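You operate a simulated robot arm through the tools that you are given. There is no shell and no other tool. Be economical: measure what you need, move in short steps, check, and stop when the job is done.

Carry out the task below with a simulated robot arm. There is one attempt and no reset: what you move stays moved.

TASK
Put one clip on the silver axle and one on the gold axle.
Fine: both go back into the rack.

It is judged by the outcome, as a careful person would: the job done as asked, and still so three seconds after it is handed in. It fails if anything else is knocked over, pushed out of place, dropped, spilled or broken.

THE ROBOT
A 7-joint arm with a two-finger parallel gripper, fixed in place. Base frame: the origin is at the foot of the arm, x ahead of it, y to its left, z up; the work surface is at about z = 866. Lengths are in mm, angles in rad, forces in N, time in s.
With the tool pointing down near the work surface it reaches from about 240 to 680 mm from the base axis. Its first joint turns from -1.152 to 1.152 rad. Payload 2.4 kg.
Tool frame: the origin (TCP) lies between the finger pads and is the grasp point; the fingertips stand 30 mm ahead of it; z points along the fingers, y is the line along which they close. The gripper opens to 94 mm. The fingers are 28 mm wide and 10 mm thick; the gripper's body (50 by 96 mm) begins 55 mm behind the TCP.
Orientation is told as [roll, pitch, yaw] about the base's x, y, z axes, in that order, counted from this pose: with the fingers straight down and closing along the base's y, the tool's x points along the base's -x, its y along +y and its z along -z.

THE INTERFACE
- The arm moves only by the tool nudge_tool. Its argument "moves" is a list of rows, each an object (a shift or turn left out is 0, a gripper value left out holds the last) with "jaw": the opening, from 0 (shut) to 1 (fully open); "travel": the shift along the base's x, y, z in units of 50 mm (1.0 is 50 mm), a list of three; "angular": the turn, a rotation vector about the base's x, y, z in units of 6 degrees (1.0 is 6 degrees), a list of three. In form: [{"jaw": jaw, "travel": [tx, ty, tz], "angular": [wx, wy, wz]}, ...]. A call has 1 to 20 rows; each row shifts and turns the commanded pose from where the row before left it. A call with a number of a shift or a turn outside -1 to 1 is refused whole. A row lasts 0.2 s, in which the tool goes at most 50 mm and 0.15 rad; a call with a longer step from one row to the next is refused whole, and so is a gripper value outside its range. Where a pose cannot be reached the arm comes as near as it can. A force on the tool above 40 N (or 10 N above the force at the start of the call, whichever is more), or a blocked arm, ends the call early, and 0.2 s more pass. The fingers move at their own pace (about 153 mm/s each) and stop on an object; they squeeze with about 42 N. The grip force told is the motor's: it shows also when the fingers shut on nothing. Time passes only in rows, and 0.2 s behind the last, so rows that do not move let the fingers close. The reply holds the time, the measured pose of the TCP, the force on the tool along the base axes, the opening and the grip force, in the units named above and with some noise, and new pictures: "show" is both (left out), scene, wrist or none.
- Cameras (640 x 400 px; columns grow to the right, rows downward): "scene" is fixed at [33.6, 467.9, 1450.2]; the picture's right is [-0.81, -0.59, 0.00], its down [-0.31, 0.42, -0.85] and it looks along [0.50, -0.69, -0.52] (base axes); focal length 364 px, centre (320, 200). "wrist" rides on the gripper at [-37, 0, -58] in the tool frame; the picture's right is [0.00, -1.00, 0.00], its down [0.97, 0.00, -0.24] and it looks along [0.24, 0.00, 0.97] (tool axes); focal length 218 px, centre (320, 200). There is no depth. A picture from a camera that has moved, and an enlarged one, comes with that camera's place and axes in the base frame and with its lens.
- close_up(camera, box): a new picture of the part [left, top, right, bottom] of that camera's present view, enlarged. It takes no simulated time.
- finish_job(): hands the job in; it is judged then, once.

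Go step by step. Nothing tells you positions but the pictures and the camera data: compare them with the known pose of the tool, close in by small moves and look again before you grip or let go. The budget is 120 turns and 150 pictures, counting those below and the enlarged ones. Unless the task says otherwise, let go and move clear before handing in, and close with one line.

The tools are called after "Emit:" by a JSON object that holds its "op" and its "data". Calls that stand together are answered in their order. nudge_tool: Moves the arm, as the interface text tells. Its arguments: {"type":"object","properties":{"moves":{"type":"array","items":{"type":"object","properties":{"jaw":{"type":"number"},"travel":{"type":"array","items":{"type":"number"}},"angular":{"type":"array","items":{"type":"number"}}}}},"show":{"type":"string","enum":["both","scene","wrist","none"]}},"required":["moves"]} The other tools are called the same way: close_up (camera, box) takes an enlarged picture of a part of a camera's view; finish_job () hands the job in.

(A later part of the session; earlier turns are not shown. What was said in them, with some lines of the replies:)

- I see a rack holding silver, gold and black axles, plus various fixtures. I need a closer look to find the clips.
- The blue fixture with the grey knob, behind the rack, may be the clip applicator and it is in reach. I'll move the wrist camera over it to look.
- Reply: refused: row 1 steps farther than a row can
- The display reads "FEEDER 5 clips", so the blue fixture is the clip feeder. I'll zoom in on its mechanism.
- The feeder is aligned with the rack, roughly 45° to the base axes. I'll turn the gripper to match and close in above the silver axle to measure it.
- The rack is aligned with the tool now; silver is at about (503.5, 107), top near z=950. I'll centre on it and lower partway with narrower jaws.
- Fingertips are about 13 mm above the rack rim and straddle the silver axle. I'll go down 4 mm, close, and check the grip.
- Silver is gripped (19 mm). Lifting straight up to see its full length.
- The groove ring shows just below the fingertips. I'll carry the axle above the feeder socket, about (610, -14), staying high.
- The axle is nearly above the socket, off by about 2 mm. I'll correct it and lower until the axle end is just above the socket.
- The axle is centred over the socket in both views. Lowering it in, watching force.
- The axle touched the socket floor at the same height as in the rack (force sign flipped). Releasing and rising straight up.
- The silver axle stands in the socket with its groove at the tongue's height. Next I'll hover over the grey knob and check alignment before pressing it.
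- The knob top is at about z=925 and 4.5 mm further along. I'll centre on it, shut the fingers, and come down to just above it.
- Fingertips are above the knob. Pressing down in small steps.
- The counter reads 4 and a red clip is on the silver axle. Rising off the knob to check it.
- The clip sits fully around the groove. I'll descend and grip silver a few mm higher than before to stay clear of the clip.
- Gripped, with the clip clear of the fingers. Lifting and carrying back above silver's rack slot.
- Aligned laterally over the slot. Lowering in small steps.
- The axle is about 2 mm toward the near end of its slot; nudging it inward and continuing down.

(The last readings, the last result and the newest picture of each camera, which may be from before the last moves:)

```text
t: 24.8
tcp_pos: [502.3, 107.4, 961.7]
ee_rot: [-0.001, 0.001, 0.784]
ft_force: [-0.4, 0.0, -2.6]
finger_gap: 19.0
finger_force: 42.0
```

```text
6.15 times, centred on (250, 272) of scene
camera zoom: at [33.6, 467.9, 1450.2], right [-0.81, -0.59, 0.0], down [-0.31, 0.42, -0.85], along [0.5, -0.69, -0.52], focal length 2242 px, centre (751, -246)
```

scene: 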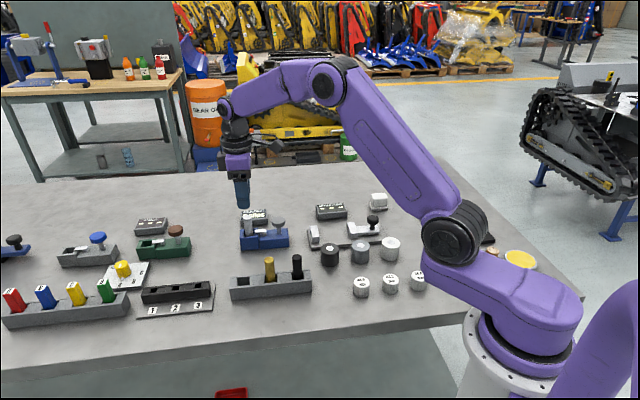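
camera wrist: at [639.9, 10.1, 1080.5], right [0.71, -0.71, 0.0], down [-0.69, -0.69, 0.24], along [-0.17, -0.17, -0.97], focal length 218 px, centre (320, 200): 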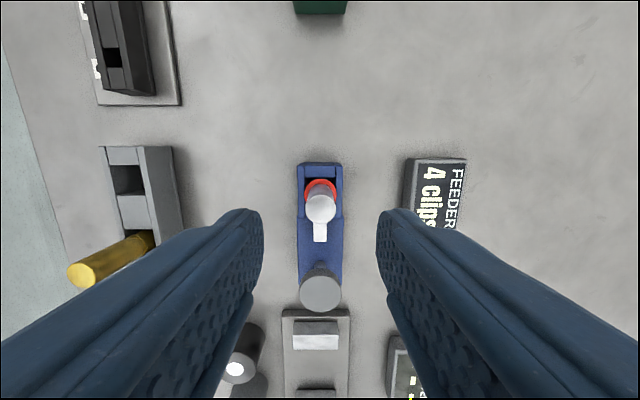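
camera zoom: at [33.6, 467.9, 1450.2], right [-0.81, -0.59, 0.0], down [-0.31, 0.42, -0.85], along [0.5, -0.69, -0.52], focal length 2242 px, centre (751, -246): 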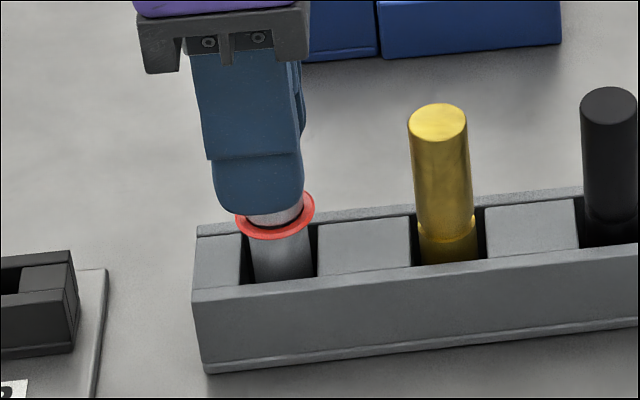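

Emit:
{"op": "nudge_tool", "data": {"moves": [{"travel": [0, 0, -0.08]}, {"travel": [0, 0, -0.06]}, {"travel": [0, 0, -0.06]}, {"travel": [0, 0, -0.04]}, {}], "show": "none"}}

Emit:
{"op": "close_up", "data": {"camera": "scene", "box": [220, 240, 280, 305]}}

```text
t: 26.0
tcp_pos: [503.2, 105.1, 950.7]
ee_rot: [-0.002, -0.002, 0.785]
ft_force: [-5.7, -1.4, 23.7]
finger_gap: 19.1
finger_force: 41.7
```

```text
6.15 times, centred on (250, 272) of scene
camera zoom: at [33.1, 467.8, 1450.3], right [-0.81, -0.59, 0.0], down [-0.31, 0.42, -0.85], along [0.51, -0.69, -0.52], focal length 2242 px, centre (751, -246)
```

zoom: 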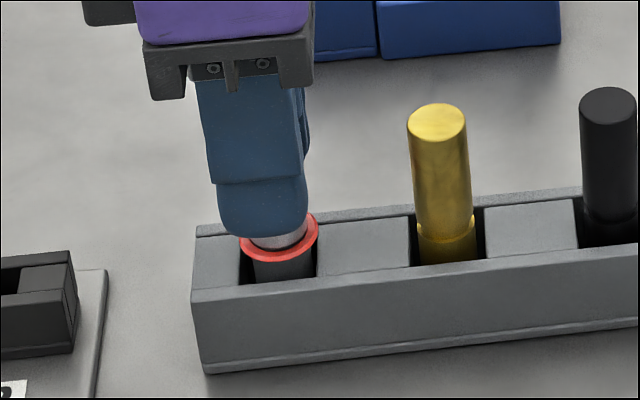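

Seated (contact force at the expected height). Easing off slightly, releasing and rising.

Emit:
{"op": "nudge_tool", "data": {"moves": [{"travel": [0, 0, 0.012]}, {"jaw": 0.5}, {"jaw": 0.5}, {"travel": [0, 0, 0.4]}, {"travel": [0, 0, 0.6]}, {"travel": [0, 0, 0.5]}, {}], "show": "wrist"}}

Emit:
{"op": "close_up", "data": {"camera": "scene", "box": [220, 230, 310, 305]}}

```text
t: 27.6
tcp_pos: [502.2, 107.1, 1024.1]
ee_rot: [0.0, 0.001, 0.785]
ft_force: [0.4, -0.1, -0.6]
finger_gap: 47.0
finger_force: 0.0
camera wrist: at [529.1, 133.5, 1081.4], right [0.71, -0.71, 0.0], down [-0.69, -0.69, 0.24], along [-0.17, -0.17, -0.97], focal length 218 px, centre (320, 200)
```

wrist: 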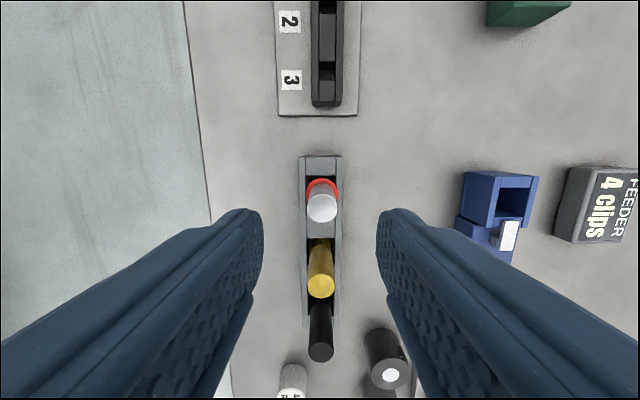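

```text
5.33 times, centred on (265, 268) of scene
camera zoom: at [33.6, 467.9, 1450.2], right [-0.81, -0.59, 0.0], down [-0.31, 0.42, -0.85], along [0.5, -0.69, -0.52], focal length 1943 px, centre (613, -160)
```

zoom: 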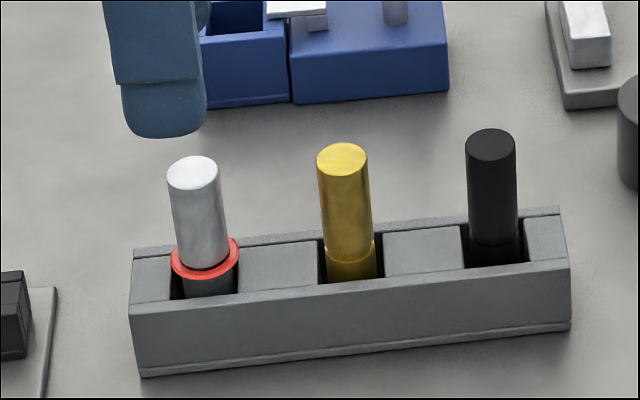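

Silver stands in its slot with its clip. Next, gold: about 57 mm further along the rack.

Emit:
{"op": "nudge_tool", "data": {"moves": [{"travel": [-0.4, -0.4, 0]}, {"travel": [-0.41, -0.41, 0]}, {"travel": [0, 0, -0.5]}, {"travel": [0, 0, -0.3]}, {}], "show": "wrist"}}

Emit:
{"op": "close_up", "data": {"camera": "scene", "box": [220, 230, 310, 305]}}

```text
t: 28.8
tcp_pos: [461.2, 68.0, 985.0]
ee_rot: [0.001, 0.001, 0.785]
ft_force: [-0.8, 0.1, -0.4]
finger_gap: 47.1
finger_force: 0.1
camera wrist: at [488.4, 93.5, 1042.7], right [0.71, -0.71, 0.0], down [-0.69, -0.69, 0.24], along [-0.17, -0.17, -0.97], focal length 218 px, centre (320, 200)
```

wrist: 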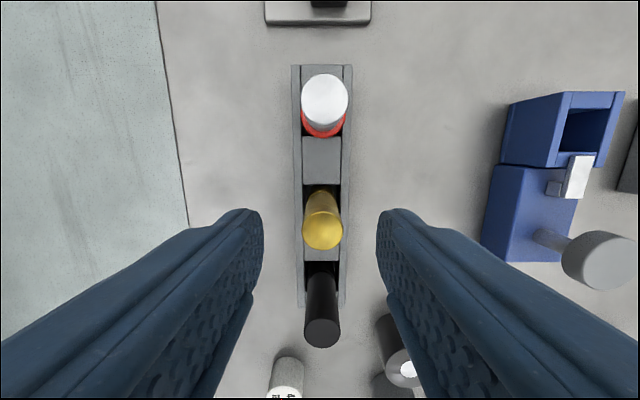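

```text
5.33 times, centred on (265, 268) of scene
camera zoom: at [33.6, 467.9, 1450.2], right [-0.81, -0.59, 0.0], down [-0.31, 0.42, -0.85], along [0.5, -0.69, -0.52], focal length 1943 px, centre (613, -160)
```

zoom: 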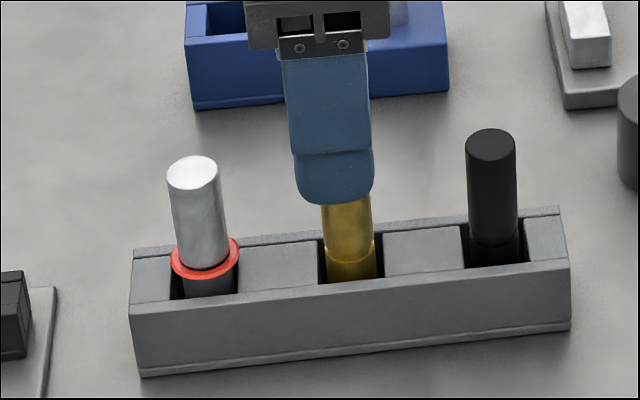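

Emit:
{"op": "nudge_tool", "data": {"moves": [{"travel": [0.016, -0.016, -0.3]}, {"travel": [0, 0, -0.41]}, {}, {"jaw": 0}, {"jaw": 0}, {"jaw": 0}], "show": "wrist"}}

```text
t: 30.2
tcp_pos: [463.7, 65.7, 949.2]
ee_rot: [-0.001, 0.001, 0.788]
ft_force: [-0.5, -0.2, 0.1]
finger_gap: 18.9
finger_force: 42.3
camera wrist: at [489.7, 91.7, 1006.6], right [0.71, -0.71, 0.0], down [-0.69, -0.69, 0.24], along [-0.17, -0.17, -0.97], focal length 218 px, centre (320, 200)
```

wrist: 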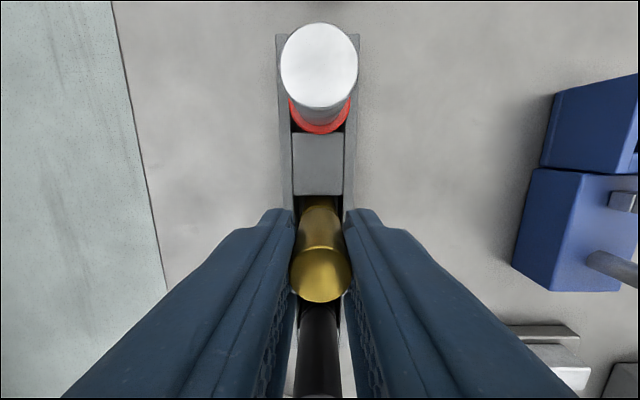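

Gold gripped. Lifting and carrying it above the feeder socket at the same spot used for silver.

Emit:
{"op": "nudge_tool", "data": {"moves": [{"travel": [0, 0, 0.2]}, {"travel": [0, 0, 0.6]}, {"travel": [0, 0, 0.8]}, {"travel": [0, 0, 0.4]}, {"travel": [0.7495, -0.41, 0]}, {"travel": [0.7495, -0.41, 0]}, {"travel": [0.7495, -0.41, 0]}, {"travel": [0.7495, -0.41, 0]}, {"travel": [0, 0, -0.6]}, {"travel": [0, 0, -0.6]}, {}], "show": "none"}}

Emit:
{"op": "close_up", "data": {"camera": "scene", "box": [230, 200, 290, 260]}}

Emit:
{"op": "close_up", "data": {"camera": "wrist", "box": [260, 130, 380, 260]}}

```text
t: 32.6
tcp_pos: [611.8, -18.5, 991.2]
ee_rot: [0.001, -0.001, 0.784]
ft_force: [0.8, 0.3, -1.3]
finger_gap: 19.1
finger_force: 42.4
```

```text
6.67 times, centred on (260, 230) of scene
camera zoom: at [33.7, 467.9, 1450.2], right [-0.81, -0.59, 0.0], down [-0.31, 0.42, -0.85], along [0.5, -0.69, -0.52], focal length 2429 px, centre (720, 0)
```

zoom: 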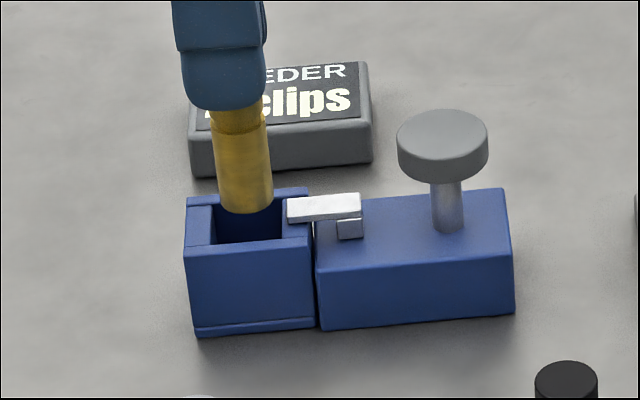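

```text
3.08 times, centred on (320, 195) of wrist
camera zoom: at [639.3, 7.8, 1049.1], right [0.71, -0.71, 0.0], down [-0.69, -0.69, 0.24], along [-0.17, -0.17, -0.97], focal length 672 px, centre (320, 215)
```

zoom: 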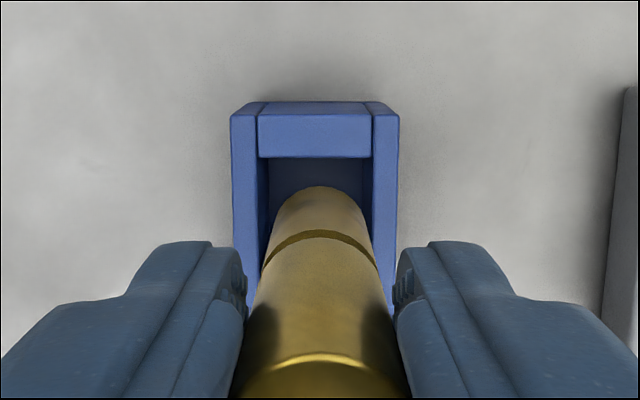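

Emit:
{"op": "nudge_tool", "data": {"moves": [{"travel": [-0.018, 0.01, 0]}, {"travel": [0, 0, -0.15]}, {"travel": [0, 0, -0.15]}, {"travel": [0, 0, -0.15]}, {"travel": [0, 0, -0.15]}, {"travel": [0, 0, -0.08]}, {"travel": [0, 0, -0.06]}, {"travel": [0, 0, -0.04]}, {}], "show": "none"}}

Emit:
{"op": "close_up", "data": {"camera": "scene", "box": [230, 200, 290, 260]}}

```text
t: 34.6
tcp_pos: [612.1, -16.1, 950.6]
ee_rot: [-0.001, -0.001, 0.785]
ft_force: [-0.4, -0.2, -1.7]
finger_gap: 19.0
finger_force: 42.0
```

```text
6.67 times, centred on (260, 230) of scene
camera zoom: at [33.7, 467.9, 1450.2], right [-0.81, -0.59, 0.0], down [-0.31, 0.42, -0.85], along [0.5, -0.69, -0.52], focal length 2429 px, centre (720, 0)
```

zoom: 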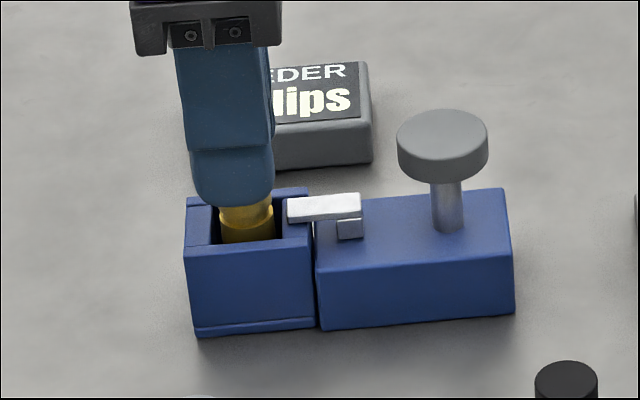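

Emit:
{"op": "nudge_tool", "data": {"moves": [{"travel": [0, 0, -0.02]}, {"travel": [0, 0, -0.012]}, {}], "show": "none"}}

```text
t: 35.4
tcp_pos: [611.8, -16.5, 949.4]
ee_rot: [0.0, 0.0, 0.786]
ft_force: [0.0, -0.3, -2.0]
finger_gap: 19.0
finger_force: 42.4
```

Not touching the floor yet; lowering slightly more.

Emit:
{"op": "nudge_tool", "data": {"moves": [{"travel": [0, 0, -0.02]}, {"travel": [0, 0, -0.016]}, {}], "show": "none"}}

```text
t: 36.2
tcp_pos: [611.3, -17.8, 947.7]
ee_rot: [-0.003, -0.001, 0.784]
ft_force: [-7.6, -1.3, 26.2]
finger_gap: 19.2
finger_force: 42.4
```

Floor contact. Releasing, rising, and moving over the knob with fingers shut.

Emit:
{"op": "nudge_tool", "data": {"moves": [{"travel": [0, 0, 0.012]}, {"jaw": 0.5}, {"jaw": 0.5}, {"travel": [0, 0, 0.4]}, {"travel": [0, 0, 0.6]}, {"travel": [0, 0, 0.5]}, {"travel": [-0.5, -0.5, 0]}, {"jaw": 0, "travel": [-0.546, -0.574, 0]}, {"travel": [0, 0, -0.5]}, {"travel": [0, 0, -0.5]}, {"travel": [0, 0, -0.15]}, {}], "show": "wrist"}}

Emit:
{"op": "close_up", "data": {"camera": "scene", "box": [230, 190, 300, 260]}}

```text
t: 38.8
tcp_pos: [558.2, -71.0, 965.4]
ee_rot: [0.0, 0.001, 0.784]
ft_force: [0.0, 0.0, 0.0]
finger_gap: 0.2
finger_force: 33.3
camera wrist: at [584.8, -43.9, 1023.0], right [0.71, -0.71, 0.0], down [-0.69, -0.69, 0.24], along [-0.17, -0.17, -0.97], focal length 218 px, centre (320, 200)
```

wrist: 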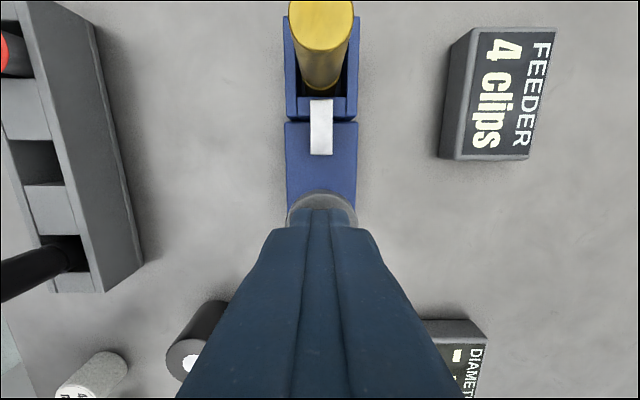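

```text
5.71 times, centred on (265, 225) of scene
camera zoom: at [33.6, 467.9, 1450.2], right [-0.81, -0.59, 0.0], down [-0.31, 0.42, -0.85], along [0.5, -0.69, -0.52], focal length 2082 px, centre (634, 57)
```

zoom: 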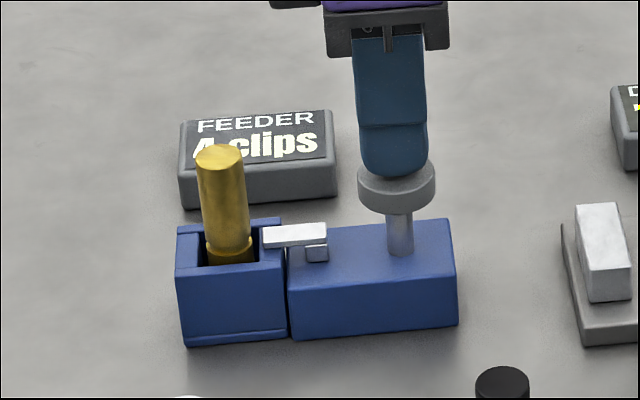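

Gold stands in the socket and the fingertips are over the knob. Pressing once, the same depth as before.

Emit:
{"op": "nudge_tool", "data": {"moves": [{"travel": [0, 0, -0.1]}, {"travel": [0, 0, -0.08]}, {"travel": [0, 0, -0.08]}, {"travel": [0, 0, -0.08]}, {}], "show": "none"}}

Emit:
{"op": "close_up", "data": {"camera": "scene", "box": [230, 190, 300, 260]}}

```text
t: 40.0
tcp_pos: [559.1, -70.0, 948.2]
ee_rot: [0.0, 0.001, 0.784]
ft_force: [-2.6, -1.0, 4.5]
finger_gap: 0.0
finger_force: 33.1
```

```text
5.71 times, centred on (265, 225) of scene
camera zoom: at [33.5, 467.9, 1450.2], right [-0.81, -0.59, 0.0], down [-0.31, 0.42, -0.85], along [0.51, -0.69, -0.52], focal length 2082 px, centre (634, 57)
```

zoom: 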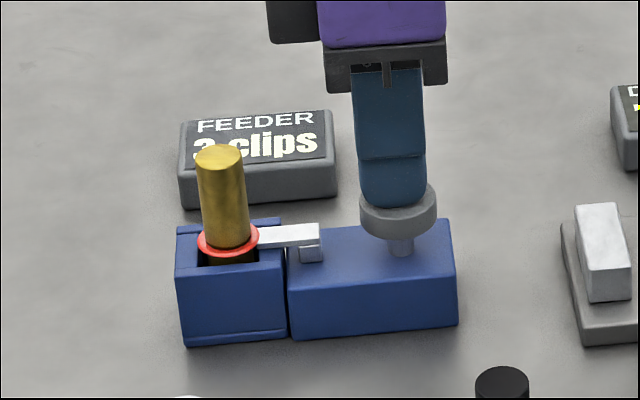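

Gold now has its clip; the counter reads 3. Rising and moving back over gold.

Emit:
{"op": "nudge_tool", "data": {"moves": [{"travel": [0, 0, 0.1]}, {"travel": [0, 0, 0.2]}, {"travel": [0, 0, 0.6]}, {"travel": [0, 0, 0.6]}, {"jaw": 0.5, "travel": [0.5, 0.5, 0]}, {"travel": [0.546, 0.574, 0]}, {}], "show": "wrist"}}

Emit:
{"op": "close_up", "data": {"camera": "scene", "box": [230, 190, 300, 260]}}

```text
t: 41.6
tcp_pos: [612.9, -17.1, 1025.5]
ee_rot: [0.0, -0.001, 0.784]
ft_force: [-0.1, -0.6, 0.4]
finger_gap: 46.8
finger_force: 0.0
camera wrist: at [638.7, 9.6, 1082.5], right [0.71, -0.71, 0.0], down [-0.69, -0.69, 0.24], along [-0.17, -0.17, -0.97], focal length 218 px, centre (320, 200)
```

wrist: 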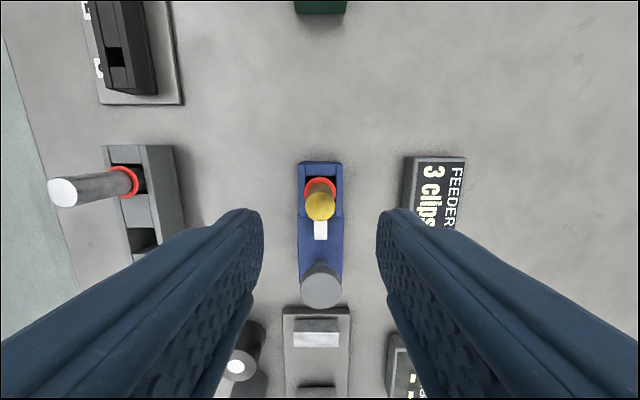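

```text
5.71 times, centred on (265, 225) of scene
camera zoom: at [33.6, 467.9, 1450.2], right [-0.81, -0.59, 0.0], down [-0.31, 0.42, -0.85], along [0.5, -0.69, -0.52], focal length 2082 px, centre (634, 57)
```

zoom: 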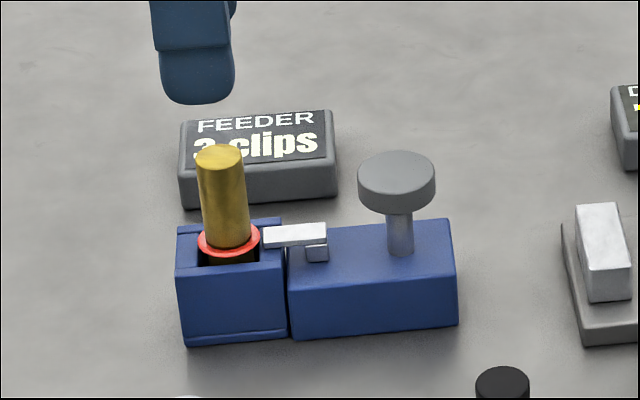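

Emit:
{"op": "nudge_tool", "data": {"moves": [{"travel": [0, 0, -0.5]}, {"travel": [0, 0, -0.5]}, {"travel": [0, 0, -0.4]}, {"travel": [0, 0, -0.056]}, {"jaw": 0}, {"jaw": 0}, {"jaw": 0}, {"travel": [0, 0, 0.2]}, {"travel": [0, 0, 0.6]}, {"travel": [0, 0, 0.8]}, {"travel": [0, 0, 0.4]}, {"travel": [-0.745, 0.4075, 0]}, {"travel": [-0.745, 0.4075, 0]}, {"travel": [-0.745, 0.4075, 0]}, {"travel": [-0.745, 0.4075, 0]}, {"travel": [0, 0, -0.6]}, {"travel": [0, 0, -0.4]}, {}], "show": "none"}}

Emit:
{"op": "close_up", "data": {"camera": "scene", "box": [225, 225, 310, 305]}}

Emit:
{"op": "close_up", "data": {"camera": "wrist", "box": [250, 110, 390, 270]}}

```text
t: 45.4
tcp_pos: [463.1, 65.2, 998.9]
ee_rot: [0.0, 0.001, 0.782]
ft_force: [0.8, -0.1, -2.3]
finger_gap: 19.8
finger_force: 41.6
```

```text
5.00 times, centred on (268, 265) of scene
camera zoom: at [33.6, 467.9, 1450.2], right [-0.81, -0.59, 0.0], down [-0.31, 0.42, -0.85], along [0.5, -0.69, -0.52], focal length 1822 px, centre (582, -125)
```

zoom: 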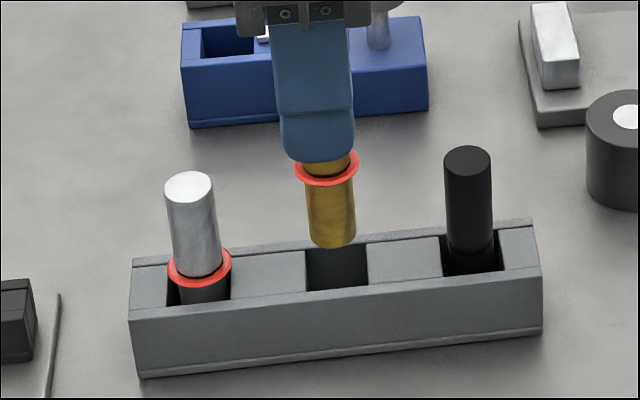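

```text
2.50 times, centred on (320, 190) of wrist
camera zoom: at [489.7, 91.9, 1056.9], right [0.71, -0.71, 0.0], down [-0.69, -0.69, 0.24], along [-0.17, -0.17, -0.97], focal length 546 px, centre (320, 225)
```

zoom: 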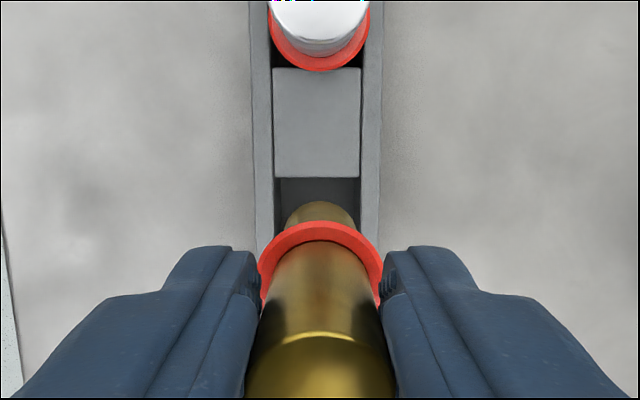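

Aligned within about 1 mm. Small correction, then lowering most of the way.

Emit:
{"op": "nudge_tool", "data": {"moves": [{"travel": [-0.021, -0.007, 0]}, {"travel": [0, 0, -0.2]}, {"travel": [0, 0, -0.15]}, {"travel": [0, 0, -0.15]}, {"travel": [0, 0, -0.15]}, {"travel": [0, 0, -0.13]}, {}], "show": "none"}}

Emit:
{"op": "close_up", "data": {"camera": "scene", "box": [225, 225, 310, 305]}}

```text
t: 47.0
tcp_pos: [461.6, 65.2, 963.1]
ee_rot: [0.0, 0.0, 0.785]
ft_force: [0.1, 0.8, -2.3]
finger_gap: 19.1
finger_force: 41.7
```

```text
5.00 times, centred on (268, 265) of scene
camera zoom: at [33.6, 467.9, 1450.2], right [-0.81, -0.59, 0.0], down [-0.31, 0.42, -0.85], along [0.5, -0.69, -0.52], focal length 1822 px, centre (582, -125)
```

zoom: 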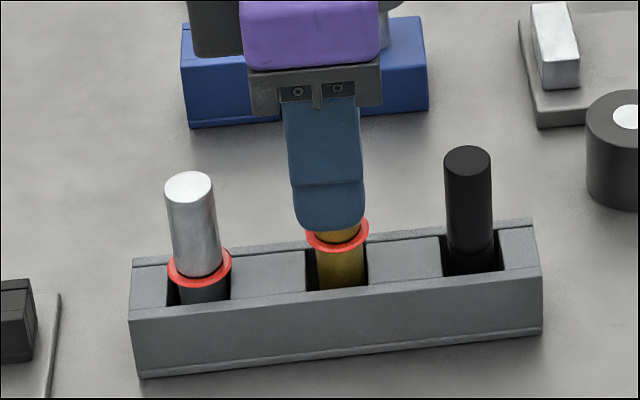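

Emit:
{"op": "nudge_tool", "data": {"moves": [{"travel": [0.016, 0.016, 0]}, {"travel": [0, 0, -0.1]}, {"travel": [0, 0, -0.06]}, {"travel": [0, 0, -0.05]}, {"travel": [0, 0, -0.02]}, {}], "show": "none"}}

Emit:
{"op": "close_up", "data": {"camera": "scene", "box": [225, 225, 310, 305]}}

```text
t: 48.4
tcp_pos: [463.5, 65.6, 951.5]
ee_rot: [0.0, 0.0, 0.785]
ft_force: [-5.5, -1.0, 22.4]
finger_gap: 18.8
finger_force: 42.1
```

```text
5.00 times, centred on (268, 265) of scene
camera zoom: at [33.1, 467.9, 1450.2], right [-0.81, -0.59, 0.0], down [-0.31, 0.42, -0.85], along [0.51, -0.69, -0.52], focal length 1822 px, centre (582, -125)
```

zoom: 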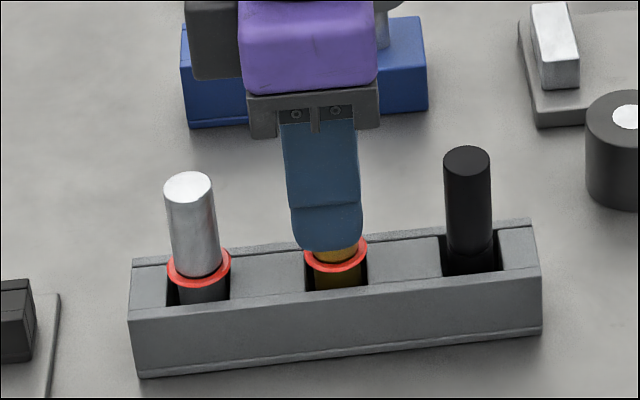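

Gold is seated on the slot floor at the right height. Releasing and rising clear.

Emit:
{"op": "nudge_tool", "data": {"moves": [{"travel": [0, 0, 0.012]}, {"jaw": 0.5}, {"jaw": 0.5}, {"travel": [0, 0, 0.4]}, {"travel": [0, 0, 0.7]}, {"travel": [0, 0, 0.8]}, {"travel": [0, 0, 0.8]}, {}, {}]}}

Emit:
{"op": "close_up", "data": {"camera": "scene", "box": [215, 200, 325, 305]}}

```text
t: 50.4
tcp_pos: [464.0, 65.7, 1087.2]
ee_rot: [0.001, 0.0, 0.785]
ft_force: [-0.3, -0.7, -0.6]
finger_gap: 46.9
finger_force: 0.1
camera wrist: at [491.1, 92.0, 1145.0], right [0.71, -0.71, 0.0], down [-0.69, -0.69, 0.24], along [-0.17, -0.17, -0.97], focal length 218 px, centre (320, 200)
```

scene: 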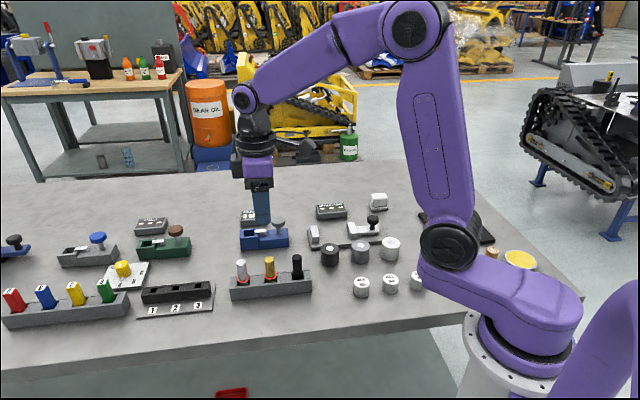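
wrist: 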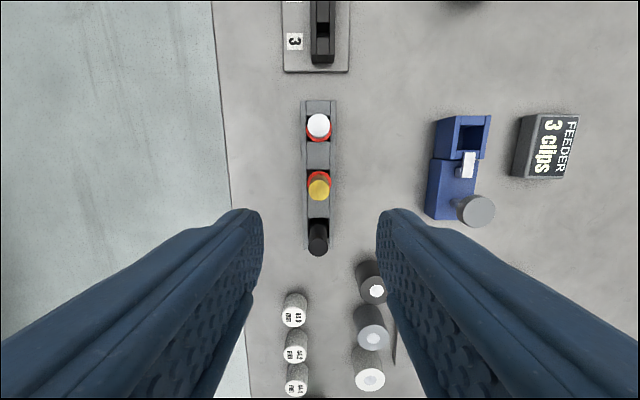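

```text
3.81 times, centred on (270, 252) of scene
camera zoom: at [33.6, 467.9, 1450.2], right [-0.81, -0.59, 0.0], down [-0.31, 0.42, -0.85], along [0.5, -0.69, -0.52], focal length 1388 px, centre (510, 0)
```

zoom: 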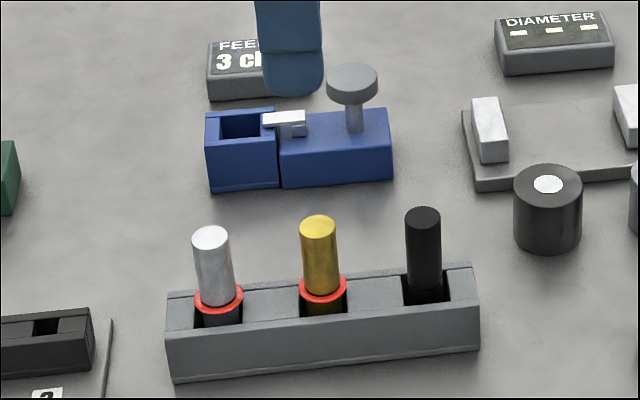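

Both axles stand in their rack slots, each with one clip. Nothing else has moved and the arm is clear, so I'm handing in.

Emit:
{"op": "finish_job", "data": {}}

```text
The job is handed in.
```

The silver and gold axles each have one clip and are back in their own rack slots, and the job is handed in.
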